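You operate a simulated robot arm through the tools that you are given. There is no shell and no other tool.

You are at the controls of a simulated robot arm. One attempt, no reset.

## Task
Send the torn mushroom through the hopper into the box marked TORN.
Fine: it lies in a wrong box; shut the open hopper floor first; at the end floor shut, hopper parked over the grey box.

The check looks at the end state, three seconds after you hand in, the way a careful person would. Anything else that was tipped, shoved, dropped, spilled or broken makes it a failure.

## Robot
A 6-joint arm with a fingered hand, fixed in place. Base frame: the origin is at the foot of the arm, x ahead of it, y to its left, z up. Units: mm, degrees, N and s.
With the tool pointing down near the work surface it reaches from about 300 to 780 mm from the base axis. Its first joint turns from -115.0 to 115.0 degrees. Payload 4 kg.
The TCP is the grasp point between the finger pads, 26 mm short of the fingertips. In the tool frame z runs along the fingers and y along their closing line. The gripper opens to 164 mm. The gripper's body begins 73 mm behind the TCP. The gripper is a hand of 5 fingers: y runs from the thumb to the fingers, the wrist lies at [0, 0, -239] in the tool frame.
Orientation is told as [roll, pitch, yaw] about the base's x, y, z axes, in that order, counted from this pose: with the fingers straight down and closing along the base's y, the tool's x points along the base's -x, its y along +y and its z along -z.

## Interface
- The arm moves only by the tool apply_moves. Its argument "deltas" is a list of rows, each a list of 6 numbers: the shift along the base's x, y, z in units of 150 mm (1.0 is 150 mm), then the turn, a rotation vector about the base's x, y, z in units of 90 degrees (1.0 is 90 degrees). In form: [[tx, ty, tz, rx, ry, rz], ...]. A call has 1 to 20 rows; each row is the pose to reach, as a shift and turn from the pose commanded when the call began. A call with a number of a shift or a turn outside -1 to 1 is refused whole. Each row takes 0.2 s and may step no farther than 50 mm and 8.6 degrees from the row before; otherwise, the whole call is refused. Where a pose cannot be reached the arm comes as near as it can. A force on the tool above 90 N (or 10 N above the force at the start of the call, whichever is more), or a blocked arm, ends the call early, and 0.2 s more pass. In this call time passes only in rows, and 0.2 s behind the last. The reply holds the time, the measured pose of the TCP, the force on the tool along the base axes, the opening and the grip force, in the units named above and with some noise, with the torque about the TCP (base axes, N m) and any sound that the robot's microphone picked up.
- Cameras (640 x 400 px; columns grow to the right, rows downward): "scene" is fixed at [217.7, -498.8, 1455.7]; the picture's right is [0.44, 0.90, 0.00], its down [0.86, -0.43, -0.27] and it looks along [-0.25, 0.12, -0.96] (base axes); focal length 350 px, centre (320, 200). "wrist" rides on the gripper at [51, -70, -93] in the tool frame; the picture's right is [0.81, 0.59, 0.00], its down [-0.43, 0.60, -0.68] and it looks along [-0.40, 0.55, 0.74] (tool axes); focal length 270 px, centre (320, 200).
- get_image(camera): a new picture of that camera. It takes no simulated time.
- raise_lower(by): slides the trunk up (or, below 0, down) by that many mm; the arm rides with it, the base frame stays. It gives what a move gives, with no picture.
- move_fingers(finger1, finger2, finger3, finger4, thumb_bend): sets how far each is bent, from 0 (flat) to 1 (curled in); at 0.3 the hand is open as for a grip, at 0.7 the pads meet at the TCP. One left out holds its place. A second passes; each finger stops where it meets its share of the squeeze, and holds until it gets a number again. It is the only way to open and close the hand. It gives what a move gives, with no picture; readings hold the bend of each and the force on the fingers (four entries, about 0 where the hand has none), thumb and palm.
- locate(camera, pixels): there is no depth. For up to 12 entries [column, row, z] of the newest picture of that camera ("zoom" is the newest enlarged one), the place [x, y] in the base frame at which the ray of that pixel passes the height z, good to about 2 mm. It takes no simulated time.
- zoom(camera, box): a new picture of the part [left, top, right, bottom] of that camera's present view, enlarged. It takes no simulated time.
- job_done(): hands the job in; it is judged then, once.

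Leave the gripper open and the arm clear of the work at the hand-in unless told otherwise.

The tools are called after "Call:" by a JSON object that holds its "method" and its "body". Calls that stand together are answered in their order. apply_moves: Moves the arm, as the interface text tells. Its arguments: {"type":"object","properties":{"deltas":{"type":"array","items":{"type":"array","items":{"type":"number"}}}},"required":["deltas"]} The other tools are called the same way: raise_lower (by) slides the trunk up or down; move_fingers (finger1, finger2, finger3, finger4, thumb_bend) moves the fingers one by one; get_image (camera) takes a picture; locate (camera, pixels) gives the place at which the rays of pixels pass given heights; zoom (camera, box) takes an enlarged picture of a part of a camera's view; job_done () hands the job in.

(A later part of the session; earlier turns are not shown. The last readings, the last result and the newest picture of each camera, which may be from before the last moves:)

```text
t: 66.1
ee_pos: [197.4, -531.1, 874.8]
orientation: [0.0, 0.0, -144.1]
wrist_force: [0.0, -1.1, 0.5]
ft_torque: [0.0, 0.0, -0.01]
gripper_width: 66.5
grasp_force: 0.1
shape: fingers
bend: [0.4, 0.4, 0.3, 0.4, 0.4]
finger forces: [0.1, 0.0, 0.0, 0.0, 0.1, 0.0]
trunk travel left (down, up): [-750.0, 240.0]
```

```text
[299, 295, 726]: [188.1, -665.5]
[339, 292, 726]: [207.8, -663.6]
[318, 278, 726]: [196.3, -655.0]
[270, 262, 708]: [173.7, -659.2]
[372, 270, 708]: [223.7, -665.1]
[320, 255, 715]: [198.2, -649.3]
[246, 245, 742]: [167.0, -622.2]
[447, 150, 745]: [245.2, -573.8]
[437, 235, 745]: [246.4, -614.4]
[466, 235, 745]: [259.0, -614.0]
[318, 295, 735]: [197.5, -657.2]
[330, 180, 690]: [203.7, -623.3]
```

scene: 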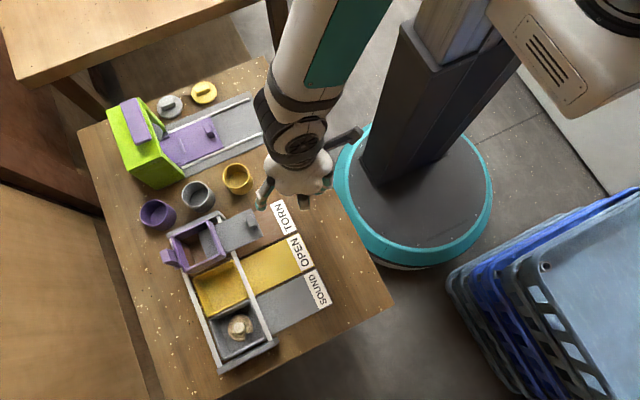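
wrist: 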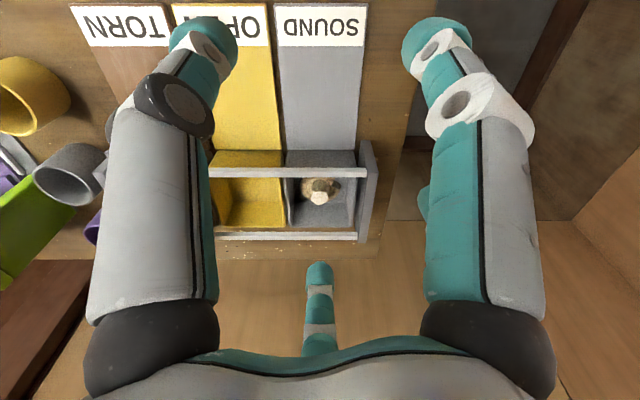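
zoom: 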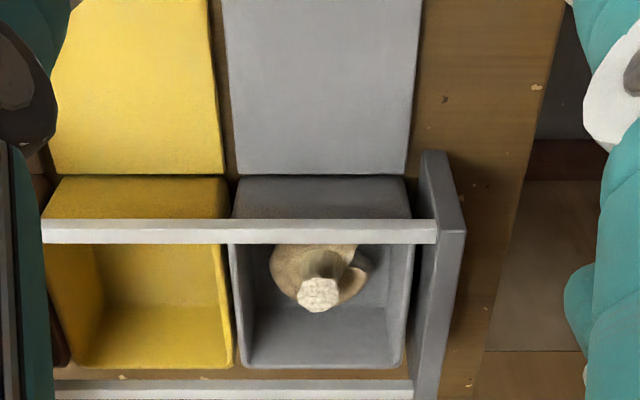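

Measurements: stem top centre ≈ (195.5,-661.5), z≈730, about 20 mm thick; rails at y -613…-622 and -710…-722 (z≈742); end bar at x 250–264. I'll curl all five digits to 0.60 (tips ~20 mm from the axis) and move above the stem at z≈875.

Call:
{"method": "move_fingers", "body": {"finger1": 0.6, "finger2": 0.6, "finger3": 0.6, "finger4": 0.6, "thumb_bend": 0.6}}

Call:
{"method": "apply_moves", "body": {"deltas": [[-0.003, -0.22, 0, 0, 0, 0], [-0.006, -0.44, 0, 0, 0, 0], [-0.01, -0.66, 0, 0, 0, 0], [-0.013, -0.87, 0, 0, 0, 0]]}}

Call:
{"method": "get_image", "body": {"camera": "wrist"}}

Call:
{"method": "get_image", "body": {"camera": "scene"}}

```text
t: 67.1
ee_pos: [196.7, -531.7, 874.7]
orientation: [-0.1, -0.1, -144.0]
wrist_force: [-0.1, -0.3, 0.3]
ft_torque: [0.02, 0.02, 0.0]
gripper_width: 18.0
grasp_force: 0.1
shape: fingers
bend: [0.6, 0.6, 0.6, 0.6, 0.6]
finger forces: [0.0, 0.1, 0.0, 0.1, 0.0, 0.0]
trunk travel left (down, up): [-750.0, 240.0]
```

```text
t: 68.1
ee_pos: [195.4, -660.5, 871.3]
orientation: [-0.1, -0.1, -144.0]
wrist_force: [-0.4, -0.4, -0.2]
ft_torque: [-0.02, -0.01, 0.02]
gripper_width: 18.0
grasp_force: 0.0
shape: fingers
bend: [0.6, 0.6, 0.6, 0.6, 0.6]
finger forces: [0.0, 0.0, 0.0, 0.0, 0.1, 0.1]
trunk travel left (down, up): [-750.0, 240.0]
```

```text
taken
```

wrist: 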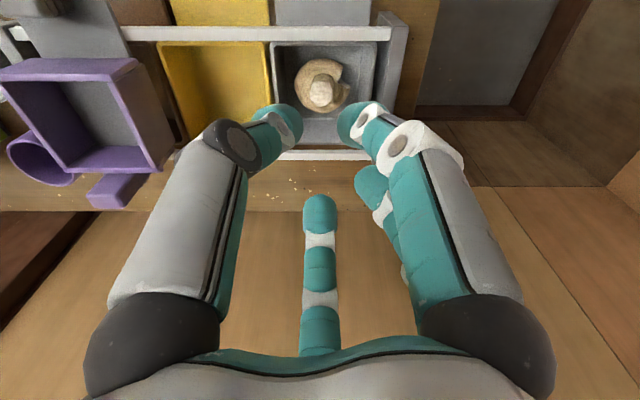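

```text
taken
```

scene: 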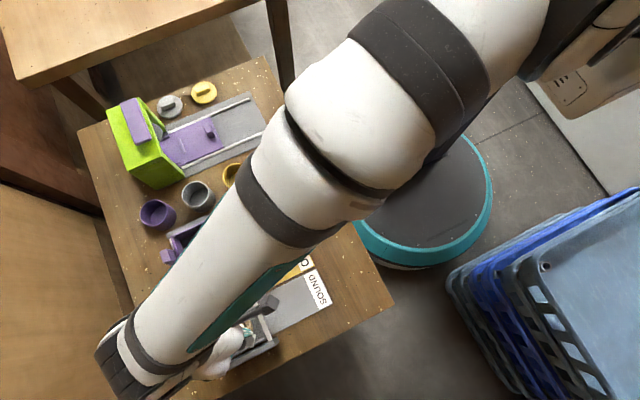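

By my check of the width readings, pads at bend 0.60 sit ~17–20 mm from the axis, giving ~7 mm clearance round the stem. The stem appears near (322,92), about where a point under the TCP should be. I'll zoom in for exact alignment.

Call:
{"method": "zoom", "body": {"camera": "wrist", "box": [260, 20, 400, 150]}}

Call:
{"method": "locate", "body": {"camera": "zoom", "pixels": [[325, 222, 728], [325, 222, 732], [297, 222, 730], [352, 222, 730], [325, 197, 730], [325, 245, 730], [258, 190, 708], [395, 200, 708], [320, 300, 708], [310, 105, 712]]}}

```text
3.08 times, centred on (330, 85) of wrist
```

zoom: 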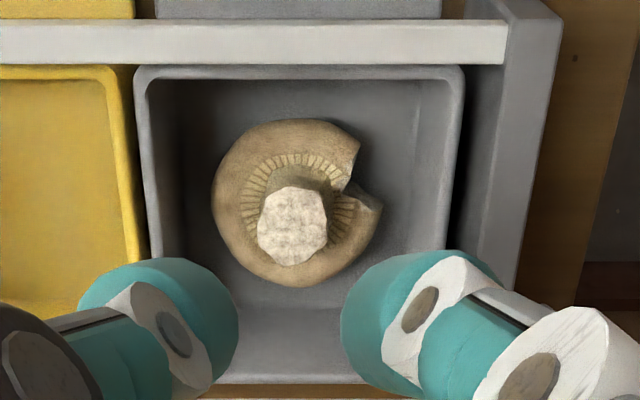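

```text
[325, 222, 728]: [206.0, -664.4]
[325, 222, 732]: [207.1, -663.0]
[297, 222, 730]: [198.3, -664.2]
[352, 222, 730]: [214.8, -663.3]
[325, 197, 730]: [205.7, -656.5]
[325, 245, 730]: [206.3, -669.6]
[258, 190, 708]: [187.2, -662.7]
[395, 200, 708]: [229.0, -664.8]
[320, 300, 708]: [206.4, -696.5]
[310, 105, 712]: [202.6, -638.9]
```

The stem top centre is at zoom (292,228), i.e. wrist pixel (320.9,94.1), which puts it ~4–5 mm further in -y than the TCP: about (196.5,-664.5). I'll shift to (196.5,-664.3) and descend to z≈775, fingertips still above the rails, and look again.

Call:
{"method": "apply_moves", "body": {"deltas": [[0.007, -0.025, -0.2, 0, 0, 0], [0.007, -0.025, -0.4, 0, 0, 0], [0.007, -0.025, -0.64, 0, 0, 0]]}}

Call:
{"method": "zoom", "body": {"camera": "wrist", "box": [240, 70, 400, 230]}}

```text
t: 68.9
ee_pos: [198.3, -666.0, 777.2]
orientation: [0.0, 0.0, -144.1]
wrist_force: [-0.1, 0.1, 0.2]
ft_torque: [0.01, -0.01, 0.01]
gripper_width: 18.3
grasp_force: 0.1
shape: fingers
bend: [0.6, 0.6, 0.6, 0.6, 0.6]
finger forces: [0.0, 0.0, 0.0, 0.0, 0.1, 0.0]
trunk travel left (down, up): [-750.0, 240.0]
```

```text
2.50 times, centred on (320, 150) of wrist
```

zoom: 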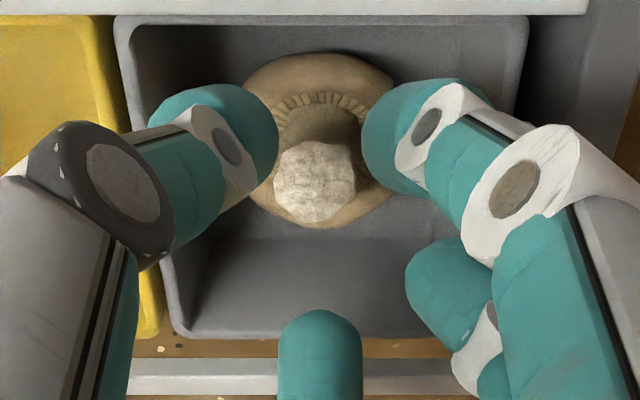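

Nearly centred: the stem is ~1 mm to -x and ~1.5 mm to +y of the TCP. I'll correct that and descend to z≈750 (tips at about 724, just past the stem top), checking for contact.

Call:
{"method": "apply_moves", "body": {"deltas": [[-0.007, 0.01, -0.06, 0, 0, 0], [-0.007, 0.01, -0.12, 0, 0, 0], [-0.007, 0.01, -0.17, 0, 0, 0]]}}

Call:
{"method": "zoom", "body": {"camera": "wrist", "box": [240, 90, 400, 250]}}

```text
t: 69.7
ee_pos: [194.4, -661.7, 752.3]
orientation: [0.0, 0.1, -144.1]
wrist_force: [0.3, 0.7, -0.6]
ft_torque: [-0.01, 0.01, 0.01]
gripper_width: 17.8
grasp_force: 0.2
shape: fingers
bend: [0.6, 0.6, 0.6, 0.6, 0.6]
finger forces: [0.0, 0.0, 0.0, 0.3, 0.1, 0.0]
trunk travel left (down, up): [-750.0, 240.0]
```

```text
2.50 times, centred on (320, 170) of wrist
```

zoom: 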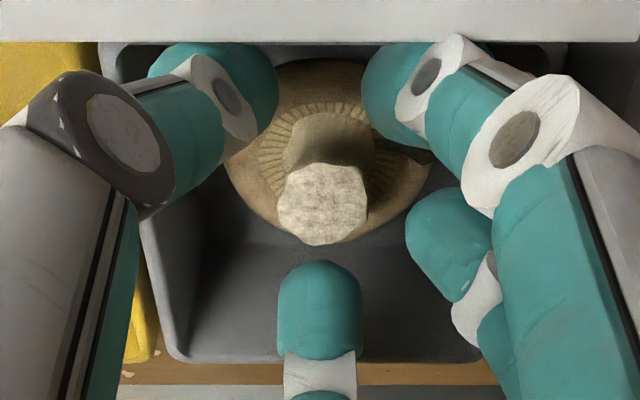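

Well centred (stem top at pixel (320.8,171) versus 172 expected), with no real contact. I'll lower another 9 mm in 3 mm steps to about z 742, so the tips flank the stem, and check forces.

Call:
{"method": "apply_moves", "body": {"deltas": [[0, 0, -0.02, 0, 0, 0], [0, 0, -0.04, 0, 0, 0], [0, 0, -0.06, 0, 0, 0]]}}

Call:
{"method": "zoom", "body": {"camera": "wrist", "box": [240, 100, 400, 260]}}

```text
t: 70.5
ee_pos: [195.7, -662.2, 745.3]
orientation: [0.0, 0.0, -144.1]
wrist_force: [3.9, -1.1, 4.7]
ft_torque: [-0.05, 0.04, 0.01]
gripper_width: 17.8
grasp_force: 3.5
shape: fingers
bend: [0.61, 0.6, 0.6, 0.62, 0.6]
finger forces: [1.4, 0.6, 0.0, 4.6, 0.0, 0.0]
trunk travel left (down, up): [-750.0, 240.0]
```

```text
2.50 times, centred on (320, 180) of wrist
```

zoom: 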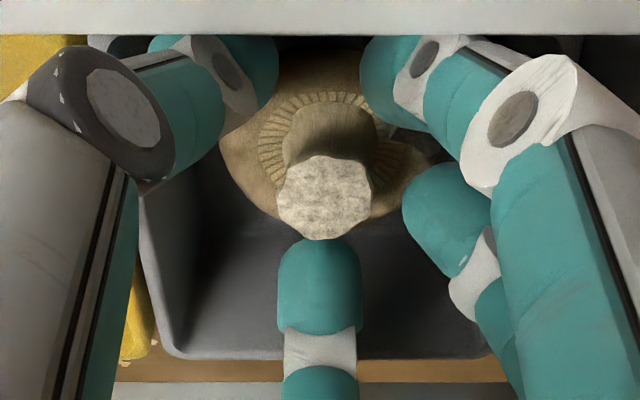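

Finger 4 (4.6 N) and finger 1 (1.4 N) are rubbing the box wall/rail on their outer sides, so the digits need to be a little more closed. I'll curl all to 0.63 right here, which is still wider than the stem, and read the forces.

Call:
{"method": "move_fingers", "body": {"finger1": 0.63, "finger2": 0.63, "finger3": 0.63, "finger4": 0.63, "thumb_bend": 0.63}}

Call:
{"method": "zoom", "body": {"camera": "wrist", "box": [240, 100, 400, 260]}}

```text
t: 71.5
ee_pos: [193.9, -661.1, 744.3]
orientation: [-0.1, 0.0, -143.9]
wrist_force: [0.4, -0.3, 0.7]
ft_torque: [0.0, 0.02, 0.01]
gripper_width: 10.9
grasp_force: 0.4
shape: fingers
bend: [0.63, 0.63, 0.63, 0.64, 0.63]
finger forces: [0.0, 0.0, 0.0, 0.5, 0.1, 0.0]
trunk travel left (down, up): [-750.0, 240.0]
```

```text
2.50 times, centred on (320, 180) of wrist
```

zoom: 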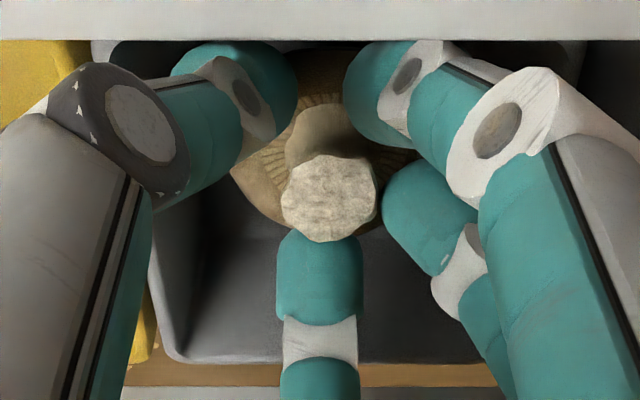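

Forces are nearly zero now. The stem top is ~4 px right of centre, i.e. about 2 mm in +x, so I'll shift +2 mm in x and descend 6 mm, reading the forces.

Call:
{"method": "apply_moves", "body": {"deltas": [[0.013, 0, 0, 0, 0, 0], [0.013, 0, -0.013, 0, 0, 0], [0.013, 0, -0.027, 0, 0, 0], [0.013, 0, -0.04, 0, 0, 0]]}}

Call:
{"method": "zoom", "body": {"camera": "wrist", "box": [240, 100, 400, 260]}}

```text
t: 72.5
ee_pos: [197.7, -663.3, 740.2]
orientation: [0.0, -0.1, -144.1]
wrist_force: [1.2, -2.2, 4.8]
ft_torque: [-0.07, -0.02, -0.01]
gripper_width: 10.7
grasp_force: 3.5
shape: fingers
bend: [0.64, 0.64, 0.63, 0.64, 0.63]
finger forces: [1.6, 1.9, 0.1, 3.2, 0.0, 0.0]
trunk travel left (down, up): [-750.0, 240.0]
```

```text
2.50 times, centred on (320, 180) of wrist
```

zoom: 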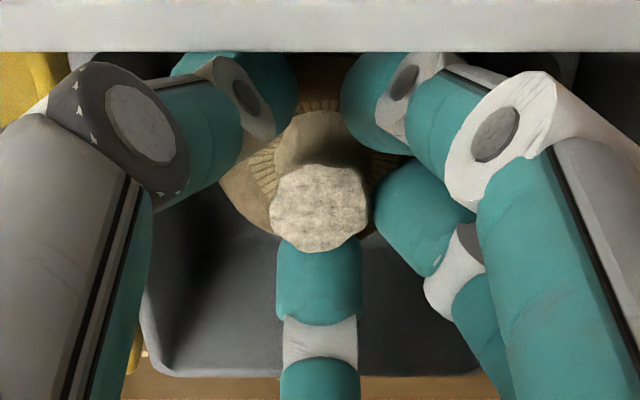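

The tips are now ~14 mm past the stem top with small contact forces, which is deep enough. I'll close all five digits onto the stem.

Call:
{"method": "move_fingers", "body": {"finger1": 0.69, "finger2": 0.69, "finger3": 0.69, "finger4": 0.69, "thumb_bend": 0.69}}

Call:
{"method": "zoom", "body": {"camera": "wrist", "box": [240, 100, 400, 260]}}

```text
t: 73.5
ee_pos: [197.0, -662.5, 736.8]
orientation: [-0.1, 0.0, -144.0]
wrist_force: [0.2, 1.0, -0.1]
ft_torque: [0.02, -0.01, -0.01]
gripper_width: 3.7
grasp_force: 8.3
shape: fingers
bend: [0.66, 0.66, 0.65, 0.66, 0.67]
finger forces: [3.2, 3.4, 3.5, 3.3, 4.0, 0.0]
trunk travel left (down, up): [-750.0, 240.0]
```

```text
2.50 times, centred on (320, 180) of wrist
```

zoom: 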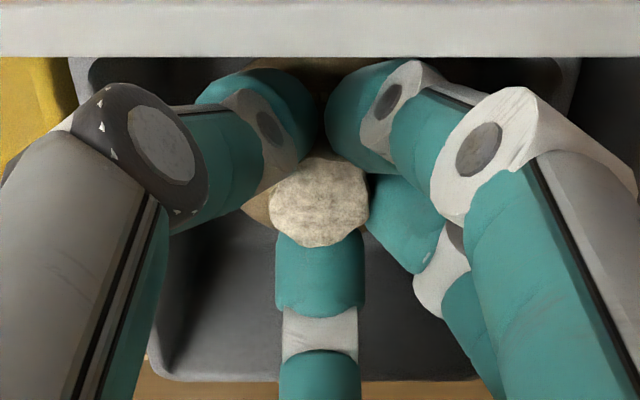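

All five digits hold the stem with 3.2–4.0 N each, evenly. I'll lift slowly by 30 mm and check that the mushroom comes along.

Call:
{"method": "apply_moves", "body": {"deltas": [[0, 0, 0.03, 0, 0, 0], [0, 0, 0.07, 0, 0, 0], [0, 0, 0.12, 0, 0, 0], [0, 0, 0.2, 0, 0, 0]]}}

Call:
{"method": "zoom", "body": {"camera": "wrist", "box": [220, 80, 420, 260]}}

```text
t: 74.5
ee_pos: [198.3, -662.5, 768.0]
orientation: [-0.1, 0.0, -143.9]
wrist_force: [0.6, 0.2, -0.2]
ft_torque: [0.0, 0.02, 0.01]
gripper_width: 3.5
grasp_force: 8.6
shape: fingers
bend: [0.66, 0.66, 0.65, 0.66, 0.67]
finger forces: [3.2, 3.4, 3.3, 3.2, 4.1, 0.0]
trunk travel left (down, up): [-750.0, 240.0]
```

```text
2.22 times, centred on (320, 170) of wrist
```

zoom: 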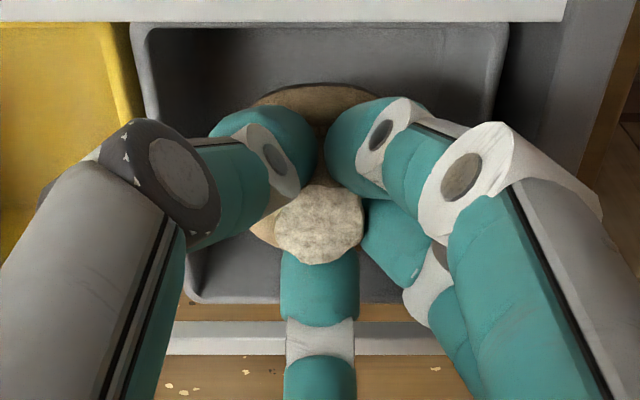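

The mushroom comes up with the grip. I'll raise to z≈868 so the cap clears the hopper rim (790), then carry it over toward the hopper centre at about (23.5,-667).

Call:
{"method": "apply_moves", "body": {"deltas": [[0, 0, 0.2, 0, 0, 0], [0, 0, 0.4, 0, 0, 0], [0, 0, 0.55, 0, 0, 0], [0, 0, 0.68, 0, 0, 0]]}}

Call:
{"method": "apply_moves", "body": {"deltas": [[-0.2, -0.007, 0, 0, 0, 0], [-0.4, -0.013, 0, 0, 0, 0], [-0.6, -0.02, 0, 0, 0, 0], [-0.8, -0.025, 0, 0, 0, 0], [-1.0, -0.03, 0, 0, 0, 0]]}}

Call:
{"method": "get_image", "body": {"camera": "wrist"}}

Call:
{"method": "get_image", "body": {"camera": "scene"}}

```text
t: 75.5
ee_pos: [196.3, -664.1, 872.6]
orientation: [-0.1, 0.0, -144.0]
wrist_force: [0.0, 0.2, 0.4]
ft_torque: [0.0, -0.04, -0.01]
gripper_width: 3.8
grasp_force: 8.7
shape: fingers
bend: [0.66, 0.66, 0.65, 0.66, 0.67]
finger forces: [3.1, 3.5, 3.4, 3.2, 3.9, 0.1]
trunk travel left (down, up): [-750.0, 240.0]
```

```text
t: 76.7
ee_pos: [45.9, -667.4, 873.2]
orientation: [0.1, 0.0, -144.0]
wrist_force: [0.5, 0.6, -0.5]
ft_torque: [0.01, 0.01, 0.03]
gripper_width: 3.1
grasp_force: 8.3
shape: fingers
bend: [0.66, 0.66, 0.65, 0.66, 0.67]
finger forces: [3.0, 3.3, 3.3, 3.2, 3.9, 0.1]
trunk travel left (down, up): [-750.0, 240.0]
```

```text
taken
```

wrist: 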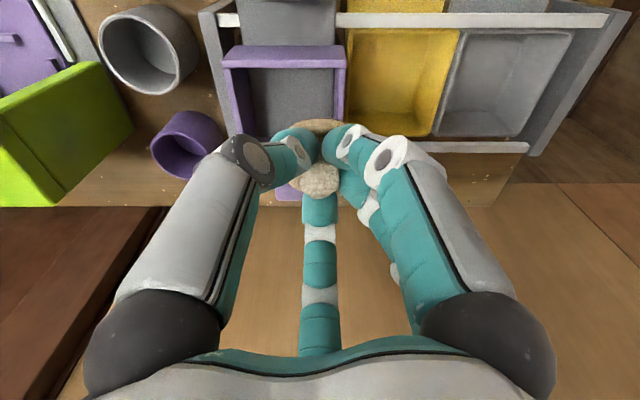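

```text
taken
```

scene: 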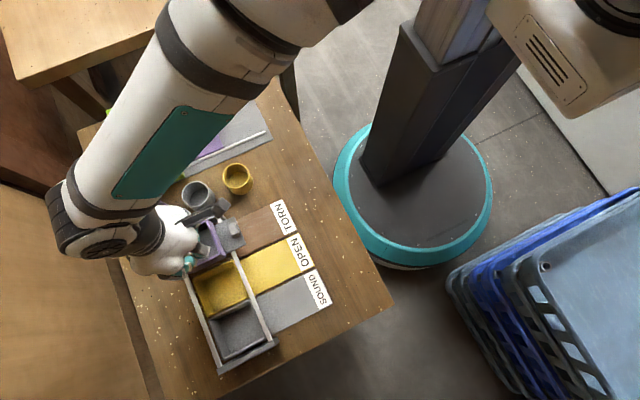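

The mushroom is held over the area and the grey box is empty. I'll zoom in on the hopper in the wrist view to measure its inner edges relative to the TCP.

Call:
{"method": "zoom", "body": {"camera": "wrist", "box": [190, 20, 380, 210]}}

```text
2.11 times, centred on (285, 115) of wrist
```

zoom: 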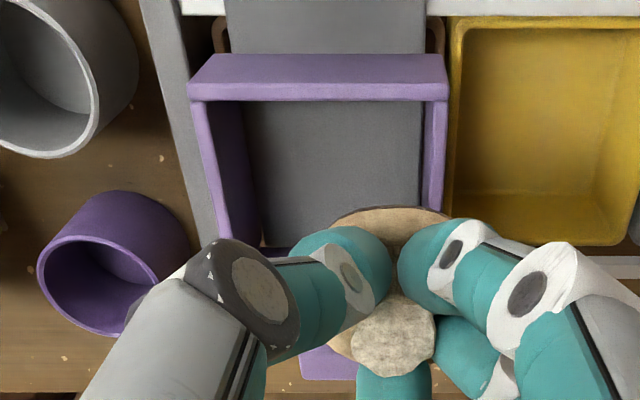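

I'll locate the hopper rim edges at z≈790.

Call:
{"method": "locate", "body": {"camera": "zoom", "pixels": [[320, 100, 790], [320, 85, 790], [189, 96, 790], [209, 102, 790], [448, 96, 790], [427, 102, 790], [432, 205, 790], [427, 205, 790], [260, 235, 748], [244, 110, 748], [422, 110, 748], [320, 55, 748]]}}

```text
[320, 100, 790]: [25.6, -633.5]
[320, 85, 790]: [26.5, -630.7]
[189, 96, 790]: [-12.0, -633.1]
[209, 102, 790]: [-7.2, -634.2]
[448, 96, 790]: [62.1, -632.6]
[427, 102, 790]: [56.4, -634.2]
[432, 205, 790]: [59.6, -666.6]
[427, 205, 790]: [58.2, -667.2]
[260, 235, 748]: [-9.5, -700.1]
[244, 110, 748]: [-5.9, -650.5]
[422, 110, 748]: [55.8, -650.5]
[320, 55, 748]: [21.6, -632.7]
```

The hopper inner opening spans x≈-7…57 and y≈-634…-697 at z 790, so its centre is (25,-666). I'll move there, allowing for a 2 mm cap offset (TCP x≈23.4), stay above the rim at z≈850, and view from both cameras.

Call:
{"method": "apply_moves", "body": {"deltas": [[-0.08, 0.005, -0.05, 0, 0, 0], [-0.15, 0.009, -0.15, 0, 0, 0]]}}

Call:
{"method": "zoom", "body": {"camera": "wrist", "box": [200, 40, 420, 240]}}

Call:
{"method": "zoom", "body": {"camera": "scene", "box": [130, 180, 270, 300]}}

```text
t: 77.3
ee_pos: [24.2, -667.0, 851.3]
orientation: [-0.2, 0.1, -143.9]
wrist_force: [0.5, -0.4, -0.8]
ft_torque: [0.02, 0.02, 0.02]
gripper_width: 3.8
grasp_force: 8.6
shape: fingers
bend: [0.66, 0.66, 0.65, 0.66, 0.67]
finger forces: [3.0, 3.5, 3.4, 3.3, 4.0, 0.0]
trunk travel left (down, up): [-750.0, 240.0]
```

```text
2.00 times, centred on (310, 140) of wrist
```

zoom: 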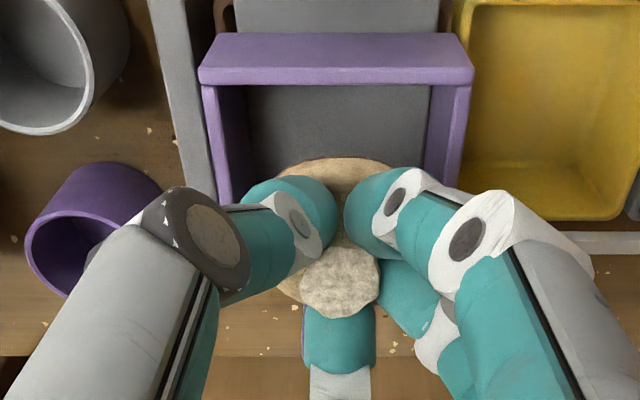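

```text
3.33 times, centred on (200, 240) of scene
```

zoom: 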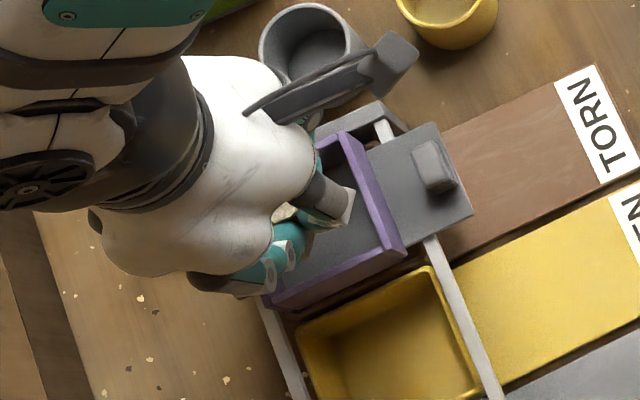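

In x the cap centre and hopper centre line up within about 1 mm. For y, I'll re-take the wrist zoom and locate the cap's near edge and the hopper's near inner edge.

Call:
{"method": "zoom", "body": {"camera": "wrist", "box": [200, 40, 420, 240]}}

Call:
{"method": "locate", "body": {"camera": "zoom", "pixels": [[337, 157, 819], [337, 157, 815], [337, 85, 790], [280, 180, 819], [395, 167, 819], [210, 85, 790], [463, 85, 790], [340, 283, 842]]}}

```text
2.00 times, centred on (310, 140) of wrist
```

zoom: 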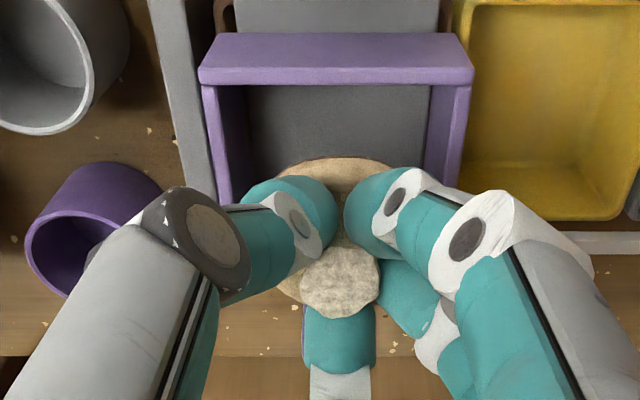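

```text
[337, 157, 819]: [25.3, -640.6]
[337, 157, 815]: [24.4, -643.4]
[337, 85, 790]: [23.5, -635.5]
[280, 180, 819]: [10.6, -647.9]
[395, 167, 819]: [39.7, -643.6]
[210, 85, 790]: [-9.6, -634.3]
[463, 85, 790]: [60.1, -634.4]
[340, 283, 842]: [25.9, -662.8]
```

The cap's near edge (y≈-642) is ~6 mm inside the hopper's near inner edge (y≈-635.5), so it is centred within 1–2 mm. I'll lower to z≈820 first, with the cap partly inside, and check the forces.

Call:
{"method": "apply_moves", "body": {"deltas": [[0, 0, -0.07, 0, 0, 0], [0, 0, -0.13, 0, 0, 0], [0, 0, -0.2, 0, 0, 0]]}}

Call:
{"method": "zoom", "body": {"camera": "wrist", "box": [200, 40, 420, 240]}}

```text
t: 78.1
ee_pos: [24.4, -667.5, 819.2]
orientation: [-0.1, 0.0, -144.0]
wrist_force: [0.6, -0.7, -0.5]
ft_torque: [-0.01, -0.02, -0.02]
gripper_width: 3.7
grasp_force: 8.7
shape: fingers
bend: [0.66, 0.66, 0.65, 0.66, 0.67]
finger forces: [3.0, 3.4, 3.4, 3.3, 3.9, 0.0]
trunk travel left (down, up): [-750.0, 240.0]
```

```text
2.00 times, centred on (310, 140) of wrist
```

zoom: 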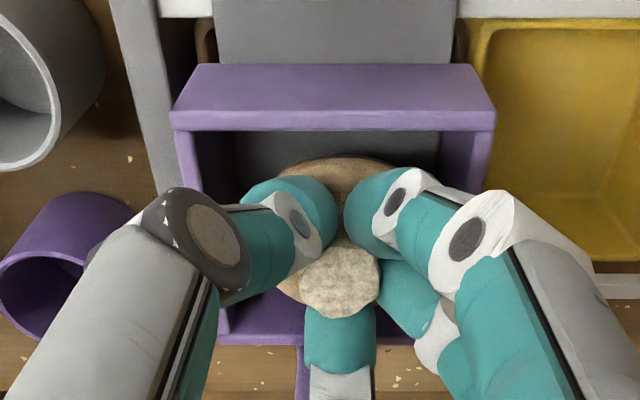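

No contact and the mushroom is entering the hopper cleanly. I'll lower another 10 mm in small steps.

Call:
{"method": "apply_moves", "body": {"deltas": [[0, 0, -0.02, 0, 0, 0], [0, 0, -0.04, 0, 0, 0], [0, 0, -0.067, 0, 0, 0]]}}

Call:
{"method": "zoom", "body": {"camera": "wrist", "box": [200, 40, 420, 240]}}

```text
t: 78.9
ee_pos: [24.2, -666.7, 806.8]
orientation: [0.0, 0.0, -144.0]
wrist_force: [0.1, 0.3, 0.5]
ft_torque: [-0.06, -0.04, 0.03]
gripper_width: 3.9
grasp_force: 8.8
shape: fingers
bend: [0.66, 0.66, 0.65, 0.66, 0.67]
finger forces: [3.0, 3.3, 3.4, 3.3, 3.9, 0.0]
trunk travel left (down, up): [-750.0, 240.0]
```

```text
2.00 times, centred on (310, 140) of wrist
```

zoom: 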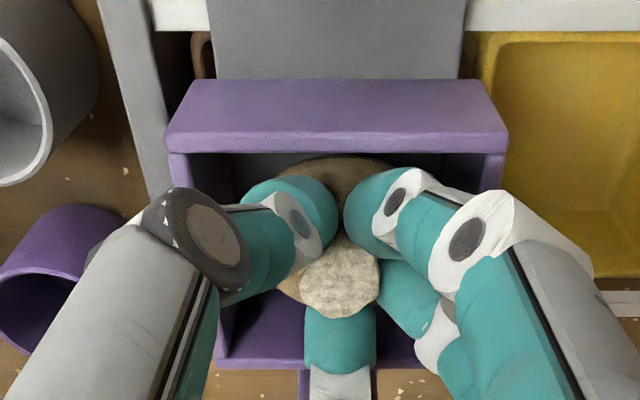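

Still no contact. I'll lower 6 mm more to shorten the drop.

Call:
{"method": "apply_moves", "body": {"deltas": [[0, 0, -0.02, 0, 0, 0], [0, 0, -0.04, 0, 0, 0]]}}

```text
t: 79.5
ee_pos: [25.3, -666.0, 803.0]
orientation: [0.1, -0.1, -144.1]
wrist_force: [-0.7, 0.4, 2.5]
ft_torque: [0.02, -0.02, -0.01]
gripper_width: 3.6
grasp_force: 8.5
shape: fingers
bend: [0.66, 0.66, 0.65, 0.66, 0.67]
finger forces: [3.1, 3.7, 3.6, 3.4, 4.0, 0.0]
trunk travel left (down, up): [-750.0, 240.0]
```

Vertical force rose to 2.5 N, so the cap is just touching the hopper floor. I'll release by opening all digits slightly to 0.64, keeping clear of the hopper walls.

Call:
{"method": "move_fingers", "body": {"finger1": 0.64, "finger2": 0.64, "finger3": 0.64, "finger4": 0.64, "thumb_bend": 0.64}}

Call:
{"method": "zoom", "body": {"camera": "wrist", "box": [200, 40, 420, 240]}}

```text
t: 80.5
ee_pos: [24.7, -665.7, 802.1]
orientation: [-0.1, -0.1, -144.0]
wrist_force: [0.5, 0.4, 0.4]
ft_torque: [0.0, 0.0, -0.03]
gripper_width: 8.3
grasp_force: 0.0
shape: fingers
bend: [0.64, 0.64, 0.64, 0.64, 0.64]
finger forces: [0.1, 0.1, 0.0, 0.0, 0.0, 0.0]
trunk travel left (down, up): [-750.0, 240.0]
```

```text
2.00 times, centred on (310, 140) of wrist
```

zoom: 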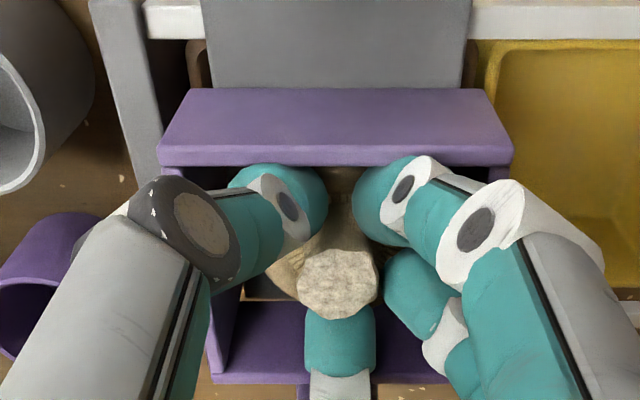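

Released: all finger forces are zero and the mushroom stands in the hopper. I'll rise straight up and look into the hopper.

Call:
{"method": "apply_moves", "body": {"deltas": [[0, 0, 0.05, 0, 0, 0], [0, 0, 0.12, 0, 0, 0], [0, 0, 0.25, 0, 0, 0], [0, 0, 0.45, 0, 0, 0], [0, 0, 0.6, 0, 0, 0]]}}

Call:
{"method": "zoom", "body": {"camera": "wrist", "box": [200, 0, 420, 200]}}

Call:
{"method": "zoom", "body": {"camera": "scene", "box": [130, 180, 270, 300]}}

```text
t: 81.7
ee_pos: [25.1, -664.2, 891.3]
orientation: [-0.1, 0.0, -144.1]
wrist_force: [0.4, 0.5, 0.0]
ft_torque: [-0.02, 0.01, -0.02]
gripper_width: 8.2
grasp_force: 0.2
shape: fingers
bend: [0.64, 0.64, 0.64, 0.64, 0.64]
finger forces: [0.0, 0.0, 0.0, 0.1, 0.0, 0.0]
trunk travel left (down, up): [-750.0, 240.0]
```

```text
2.00 times, centred on (310, 100) of wrist
```

zoom: 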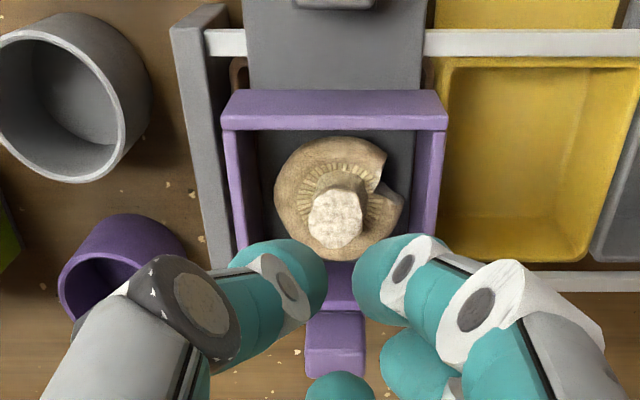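

```text
3.33 times, centred on (200, 240) of scene
```

zoom: 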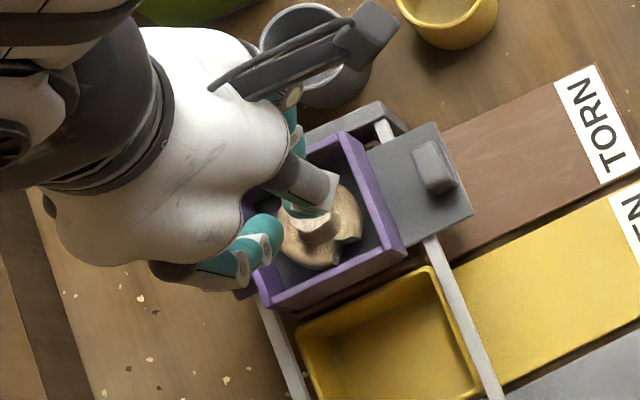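

The mushroom sits in the hopper on the shut floor. Next I need to open the floor by pulling the knob toward +y with a hooked finger 3. I'll back off in +y at this height to view the knob and the gap to the hopper.

Call:
{"method": "apply_moves", "body": {"deltas": [[0, 0.3, 0, 0, 0, 0], [0, 0.6, 0, 0, 0, 0], [0, 0.9, 0, 0, 0, 0]]}}

Call:
{"method": "get_image", "body": {"camera": "wrist"}}

Call:
{"method": "zoom", "body": {"camera": "wrist", "box": [250, 80, 400, 230]}}

Call:
{"method": "locate", "body": {"camera": "zoom", "pixels": [[320, 200, 768], [320, 250, 768], [320, 150, 768], [250, 200, 768], [390, 200, 768]]}}

```text
t: 82.5
ee_pos: [27.2, -531.1, 892.5]
orientation: [-0.1, 0.0, -143.9]
wrist_force: [0.2, 0.4, 0.1]
ft_torque: [0.01, 0.0, 0.0]
gripper_width: 8.3
grasp_force: 0.2
shape: fingers
bend: [0.64, 0.64, 0.64, 0.64, 0.64]
finger forces: [0.0, 0.0, 0.0, 0.1, 0.1, 0.1]
trunk travel left (down, up): [-750.0, 240.0]
```

```text
taken
```

wrist: 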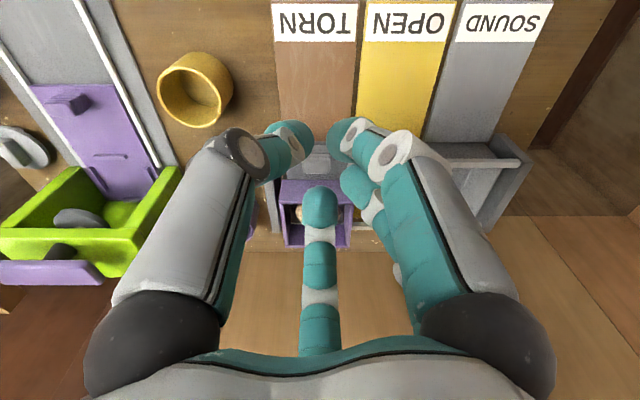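

```text
2.67 times, centred on (325, 155) of wrist
```

zoom: 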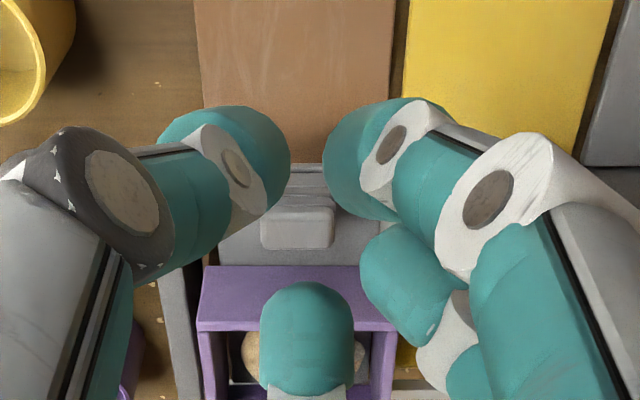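

```text
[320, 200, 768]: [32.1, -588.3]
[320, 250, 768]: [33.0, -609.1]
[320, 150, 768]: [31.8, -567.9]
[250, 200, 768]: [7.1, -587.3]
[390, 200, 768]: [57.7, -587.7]
```

The knob's top face spans columns 260–335 and rows 203–248 in this zoom. I'll double-check the knob and the gap to the hopper wall with the scene camera.

Call:
{"method": "zoom", "body": {"camera": "scene", "box": [190, 200, 270, 260]}}

```text
6.67 times, centred on (230, 230) of scene
```

zoom: 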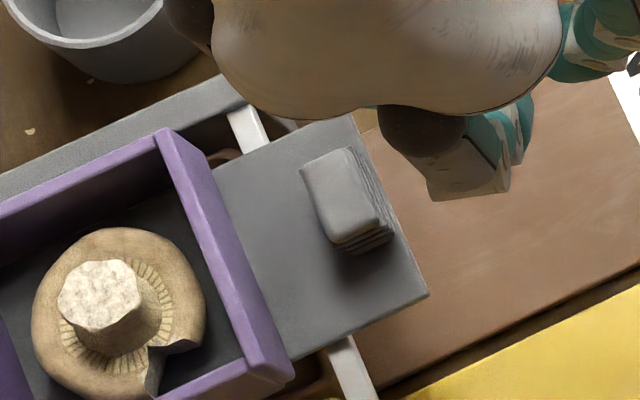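

I'll locate the knob's top corners and the hopper's near wall outer edge from this zoom.

Call:
{"method": "locate", "body": {"camera": "zoom", "pixels": [[302, 168, 768], [345, 150, 768], [382, 222, 768], [336, 243, 768], [393, 235, 750], [345, 255, 748], [240, 260, 790], [228, 240, 790], [350, 115, 747], [428, 295, 747], [252, 285, 748]]}}

```text
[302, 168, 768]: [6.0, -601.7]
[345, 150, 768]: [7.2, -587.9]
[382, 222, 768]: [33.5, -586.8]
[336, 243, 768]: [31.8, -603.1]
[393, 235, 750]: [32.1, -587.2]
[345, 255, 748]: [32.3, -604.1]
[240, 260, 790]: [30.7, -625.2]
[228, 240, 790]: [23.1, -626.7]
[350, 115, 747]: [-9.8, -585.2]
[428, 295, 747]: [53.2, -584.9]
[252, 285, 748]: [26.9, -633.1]
```

The knob spans y -602.5…-587.5, and the hopper wall is at about -631, leaving a 28 mm gap for the ~19 mm fingertip. I'll extend finger 3 to 0.40 so its last link is nearly vertical, and check where its tip is.

Call:
{"method": "move_fingers", "body": {"finger3": 0.4}}

Call:
{"method": "get_image", "body": {"camera": "wrist"}}

Call:
{"method": "zoom", "body": {"camera": "scene", "box": [180, 180, 280, 260]}}

```text
t: 83.5
ee_pos: [27.2, -531.4, 891.7]
orientation: [-0.2, 0.0, -144.0]
wrist_force: [0.8, 0.0, -0.3]
ft_torque: [0.0, 0.01, 0.0]
gripper_width: 8.0
grasp_force: 0.0
shape: fingers
bend: [0.64, 0.64, 0.4, 0.64, 0.64]
finger forces: [0.0, 0.0, 0.0, 0.1, 0.0, 0.0]
trunk travel left (down, up): [-750.0, 240.0]
```

```text
taken
```

wrist: 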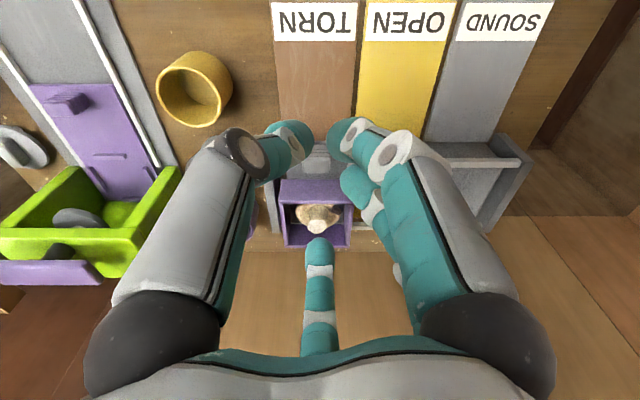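

```text
5.00 times, centred on (230, 220) of scene
```

zoom: 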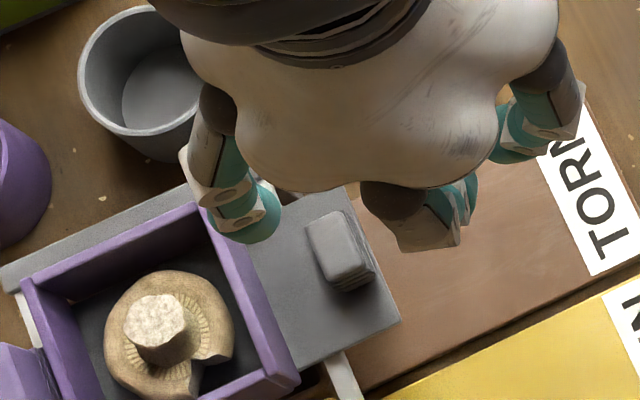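

I'll locate finger 3's tip (zoom pixel ~(248,222)) at z≈868.

Call:
{"method": "locate", "body": {"camera": "zoom", "pixels": [[248, 220, 868], [248, 220, 874], [278, 215, 868], [215, 232, 868], [248, 240, 864]]}}

```text
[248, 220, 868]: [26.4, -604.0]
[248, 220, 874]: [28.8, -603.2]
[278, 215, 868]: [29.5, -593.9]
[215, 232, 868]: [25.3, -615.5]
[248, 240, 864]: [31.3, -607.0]
```

At bend 0.40 the tip is ~73 mm ahead of the TCP and ~20 mm thick. To centre it in the gap (tip centre y≈-616), TCP y should be about -543. I'll go to (24,-543) and down to z≈822, so the tip is still just above the knob and rim, and verify.

Call:
{"method": "apply_moves", "body": {"deltas": [[-0.01, -0.04, -0.1, 0, 0, 0], [-0.02, -0.08, -0.3, 0, 0, 0], [-0.02, -0.08, -0.46, 0, 0, 0]]}}

Call:
{"method": "zoom", "body": {"camera": "scene", "box": [180, 190, 280, 270]}}

Call:
{"method": "zoom", "body": {"camera": "wrist", "box": [230, 150, 410, 310]}}

```text
t: 84.3
ee_pos: [23.4, -544.8, 824.8]
orientation: [0.1, -0.1, -144.0]
wrist_force: [0.6, 0.0, -0.7]
ft_torque: [0.02, 0.0, 0.01]
gripper_width: 7.7
grasp_force: 0.0
shape: fingers
bend: [0.64, 0.64, 0.4, 0.64, 0.64]
finger forces: [0.0, 0.0, 0.0, 0.0, 0.1, 0.0]
trunk travel left (down, up): [-750.0, 240.0]
```

```text
5.00 times, centred on (230, 230) of scene
```

zoom: 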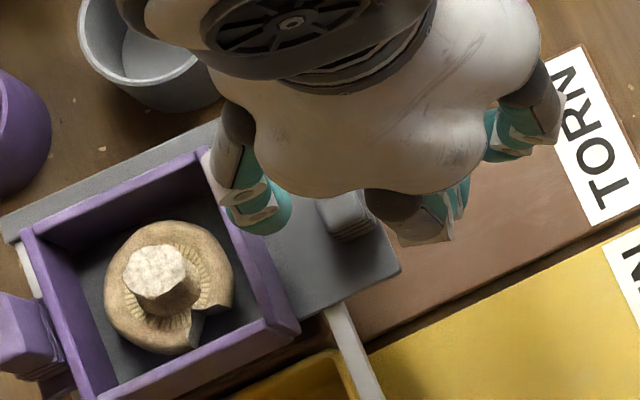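

```text
2.50 times, centred on (320, 230) of wrist
```

zoom: 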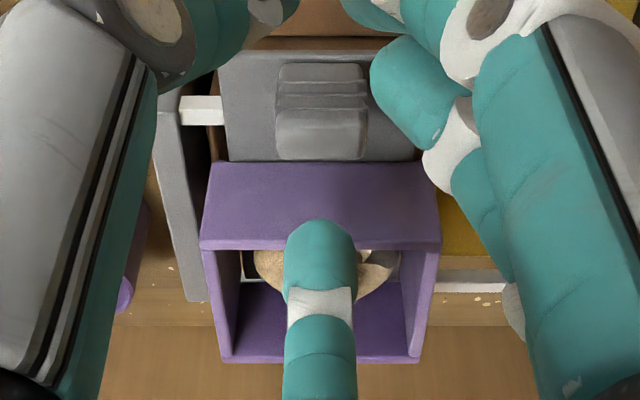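

I'll locate the tip at z≈800 in the scene zoom, and the hopper rim's outer edge, for comparison.

Call:
{"method": "zoom", "body": {"camera": "scene", "box": [200, 200, 260, 250]}}

Call:
{"method": "locate", "body": {"camera": "zoom", "pixels": [[350, 220, 800], [350, 220, 805], [310, 230, 800], [395, 210, 800], [372, 270, 790], [355, 240, 790]]}}

```text
8.00 times, centred on (230, 225) of scene
```

zoom: 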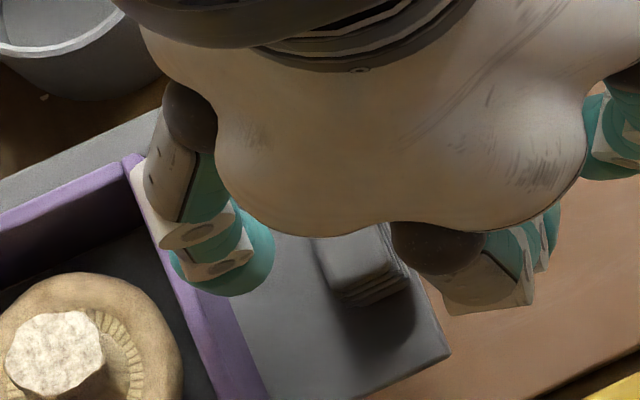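

```text
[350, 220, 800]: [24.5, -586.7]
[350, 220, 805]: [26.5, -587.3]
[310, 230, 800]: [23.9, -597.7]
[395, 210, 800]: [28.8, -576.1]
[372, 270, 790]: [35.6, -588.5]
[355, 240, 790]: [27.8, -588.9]
```

I mis-read the pixels for this scale. The tip is at about (228,252), extents 173–275, and the rim's outer edge passes near (213,290). I'll locate again.

Call:
{"method": "locate", "body": {"camera": "zoom", "pixels": [[228, 252, 800], [228, 252, 805], [275, 240, 800], [175, 262, 800], [213, 290, 790], [240, 340, 790], [330, 250, 768], [375, 225, 768]]}}

```text
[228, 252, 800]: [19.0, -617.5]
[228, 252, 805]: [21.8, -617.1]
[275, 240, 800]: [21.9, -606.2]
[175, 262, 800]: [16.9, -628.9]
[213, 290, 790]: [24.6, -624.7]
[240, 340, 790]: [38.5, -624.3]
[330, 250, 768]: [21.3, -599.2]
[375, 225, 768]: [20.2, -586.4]
```

The picture edge I took for the rim is really the wall's lower edge, so the wall face is at y≈-633. The knob's far face is at ≈-603 and the tip centre at -617.5 sits mid-gap. I'll descend in small steps to z≈786 watching finger 3 and wrist forces.

Call:
{"method": "apply_moves", "body": {"deltas": [[0, 0, -0.06, 0, 0, 0], [0, 0, -0.12, 0, 0, 0], [0, 0, -0.18, 0, 0, 0]]}}

Call:
{"method": "zoom", "body": {"camera": "scene", "box": [190, 200, 270, 260]}}

Call:
{"method": "zoom", "body": {"camera": "wrist", "box": [230, 150, 410, 310]}}

```text
t: 85.1
ee_pos: [22.4, -542.5, 796.9]
orientation: [0.0, 0.0, -144.0]
wrist_force: [0.3, -0.5, 0.1]
ft_torque: [0.03, 0.01, -0.01]
gripper_width: 8.2
grasp_force: 0.0
shape: fingers
bend: [0.64, 0.64, 0.4, 0.64, 0.64]
finger forces: [0.0, 0.0, 0.0, 0.1, 0.1, 0.1]
trunk travel left (down, up): [-750.0, 240.0]
```

```text
6.67 times, centred on (230, 230) of scene
```

zoom: 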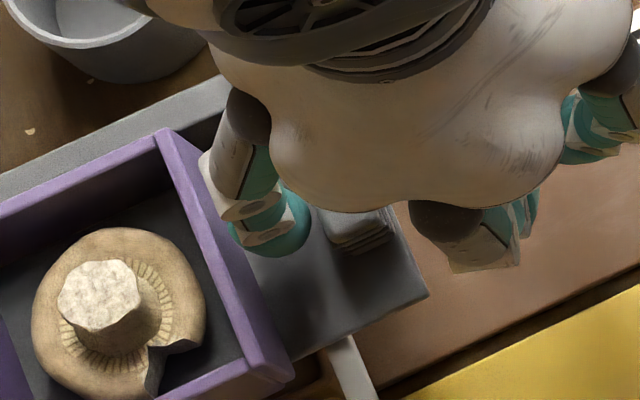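

```text
2.50 times, centred on (320, 230) of wrist
```

zoom: 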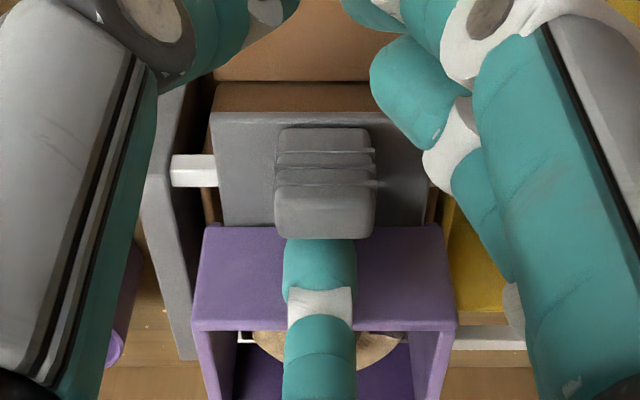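

The tip is passing behind the knob without any contact. I'll lower another 10 mm.

Call:
{"method": "apply_moves", "body": {"deltas": [[0, 0, -0.035, 0, 0, 0], [0, 0, -0.07, 0, 0, 0]]}}

Call:
{"method": "zoom", "body": {"camera": "wrist", "box": [230, 150, 410, 310]}}

```text
t: 85.7
ee_pos: [22.3, -543.5, 786.5]
orientation: [-0.1, 0.0, -144.0]
wrist_force: [0.3, 0.5, -0.3]
ft_torque: [0.04, -0.01, -0.02]
gripper_width: 8.1
grasp_force: 0.1
shape: fingers
bend: [0.64, 0.64, 0.4, 0.64, 0.64]
finger forces: [0.1, 0.1, 0.0, 0.0, 0.0, 0.0]
trunk travel left (down, up): [-750.0, 240.0]
```

```text
2.50 times, centred on (320, 230) of wrist
```

zoom: 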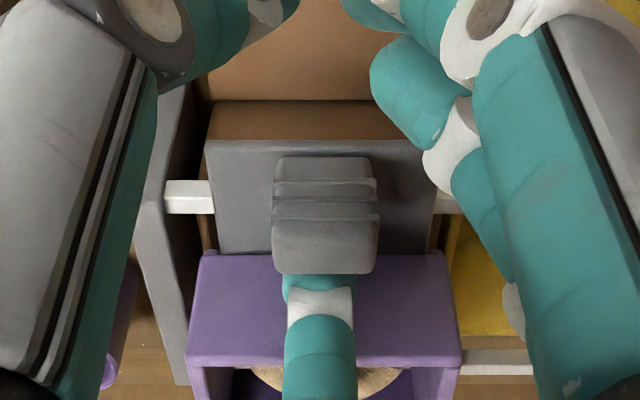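

Finger 3 is hooked behind the knob with no contact yet. I'll pull +y by 30 mm in steps and watch the plate follow.

Call:
{"method": "apply_moves", "body": {"deltas": [[0, 0.05, 0, 0, 0, 0], [0, 0.1, 0, 0, 0, 0], [0, 0.15, 0, 0, 0, 0], [0, 0.2, 0, 0, 0, 0]]}}

Call:
{"method": "zoom", "body": {"camera": "scene", "box": [150, 190, 310, 300]}}

```text
t: 86.7
ee_pos: [21.5, -512.1, 785.8]
orientation: [0.1, 0.0, -143.9]
wrist_force: [0.4, -1.8, -1.7]
ft_torque: [-0.01, 0.01, 0.01]
gripper_width: 8.2
grasp_force: 0.1
shape: fingers
bend: [0.64, 0.64, 0.39, 0.64, 0.64]
finger forces: [0.1, 0.1, 0.8, 0.0, 0.0, 0.0]
trunk travel left (down, up): [-750.0, 240.0]
```

```text
3.64 times, centred on (230, 245) of scene
```

zoom: 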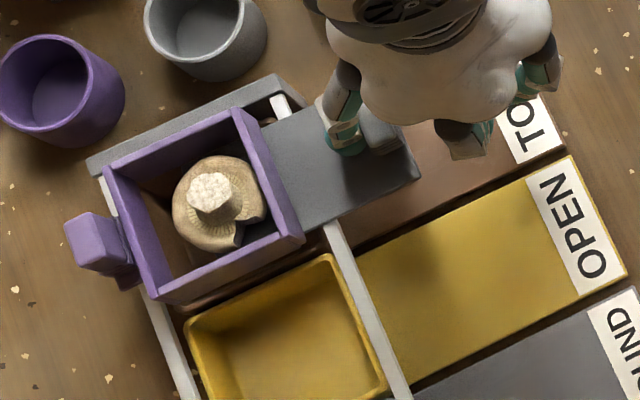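

The plate follows at 0.8 N. I'll pull another 30 mm.

Call:
{"method": "apply_moves", "body": {"deltas": [[0, 0.05, 0, 0, 0, 0], [0, 0.1, 0, 0, 0, 0], [0, 0.15, 0, 0, 0, 0], [0, 0.2, 0, 0, 0, 0]]}}

Call:
{"method": "zoom", "body": {"camera": "scene", "box": [150, 190, 310, 300]}}

```text
t: 87.7
ee_pos: [23.8, -482.2, 787.5]
orientation: [0.1, 0.0, -143.9]
wrist_force: [-0.1, -1.5, 0.0]
ft_torque: [0.01, 0.01, 0.0]
gripper_width: 7.8
grasp_force: 0.6
shape: fingers
bend: [0.64, 0.64, 0.39, 0.64, 0.64]
finger forces: [0.0, 0.1, 0.8, 0.1, 0.0, 0.0]
trunk travel left (down, up): [-750.0, 240.0]
```

```text
3.64 times, centred on (230, 245) of scene
```

zoom: 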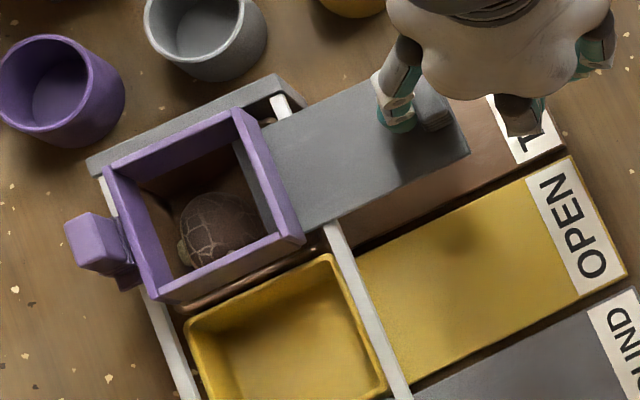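

The mushroom dropped through into the TORN box and now shows its cap dome. I'll zoom in to see how it lies before closing the floor.

Call:
{"method": "zoom", "body": {"camera": "scene", "box": [170, 215, 240, 280]}}

Call:
{"method": "zoom", "body": {"camera": "wrist", "box": [230, 150, 410, 330]}}

```text
6.15 times, centred on (205, 248) of scene
```

zoom: 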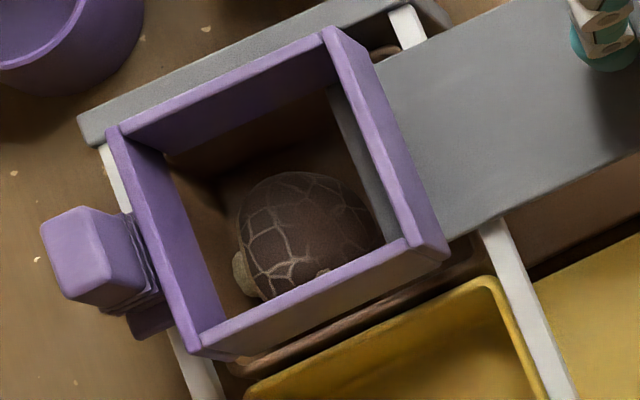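

```text
2.22 times, centred on (320, 240) of wrist
```

zoom: 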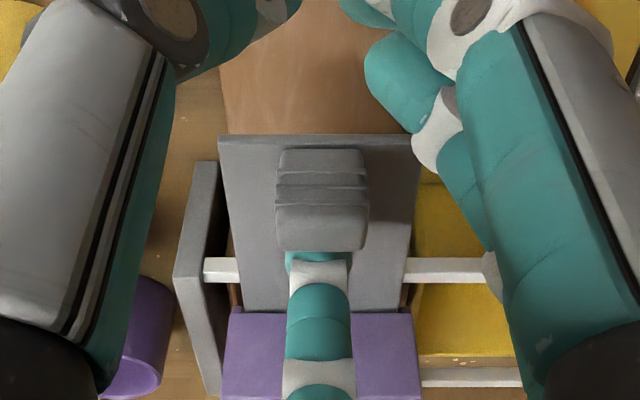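

The mushroom is tilted in the box and its cap may still lean near the plate edge, since a thin grey strip of plate still shows. I'll pull the plate a further 9 mm to fully open and see if it settles.

Call:
{"method": "apply_moves", "body": {"deltas": [[0, 0.02, 0, 0, 0, 0], [0, 0.04, 0, 0, 0, 0], [0, 0.06, 0, 0, 0, 0]]}}

Call:
{"method": "zoom", "body": {"camera": "scene", "box": [170, 215, 240, 280]}}

```text
t: 88.5
ee_pos: [20.9, -472.5, 784.5]
orientation: [-0.1, 0.0, -144.0]
wrist_force: [-0.4, -1.0, 0.7]
ft_torque: [-0.03, 0.03, -0.02]
gripper_width: 8.1
grasp_force: 0.3
shape: fingers
bend: [0.64, 0.64, 0.39, 0.64, 0.64]
finger forces: [0.0, 0.1, 0.6, 0.1, 0.0, 0.1]
trunk travel left (down, up): [-750.0, 240.0]
```

```text
6.15 times, centred on (205, 248) of scene
```

zoom: 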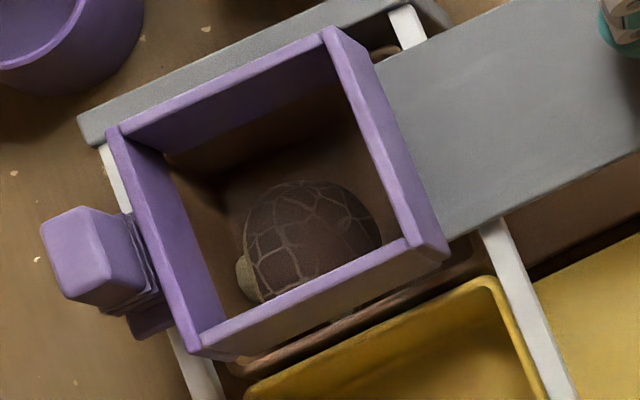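

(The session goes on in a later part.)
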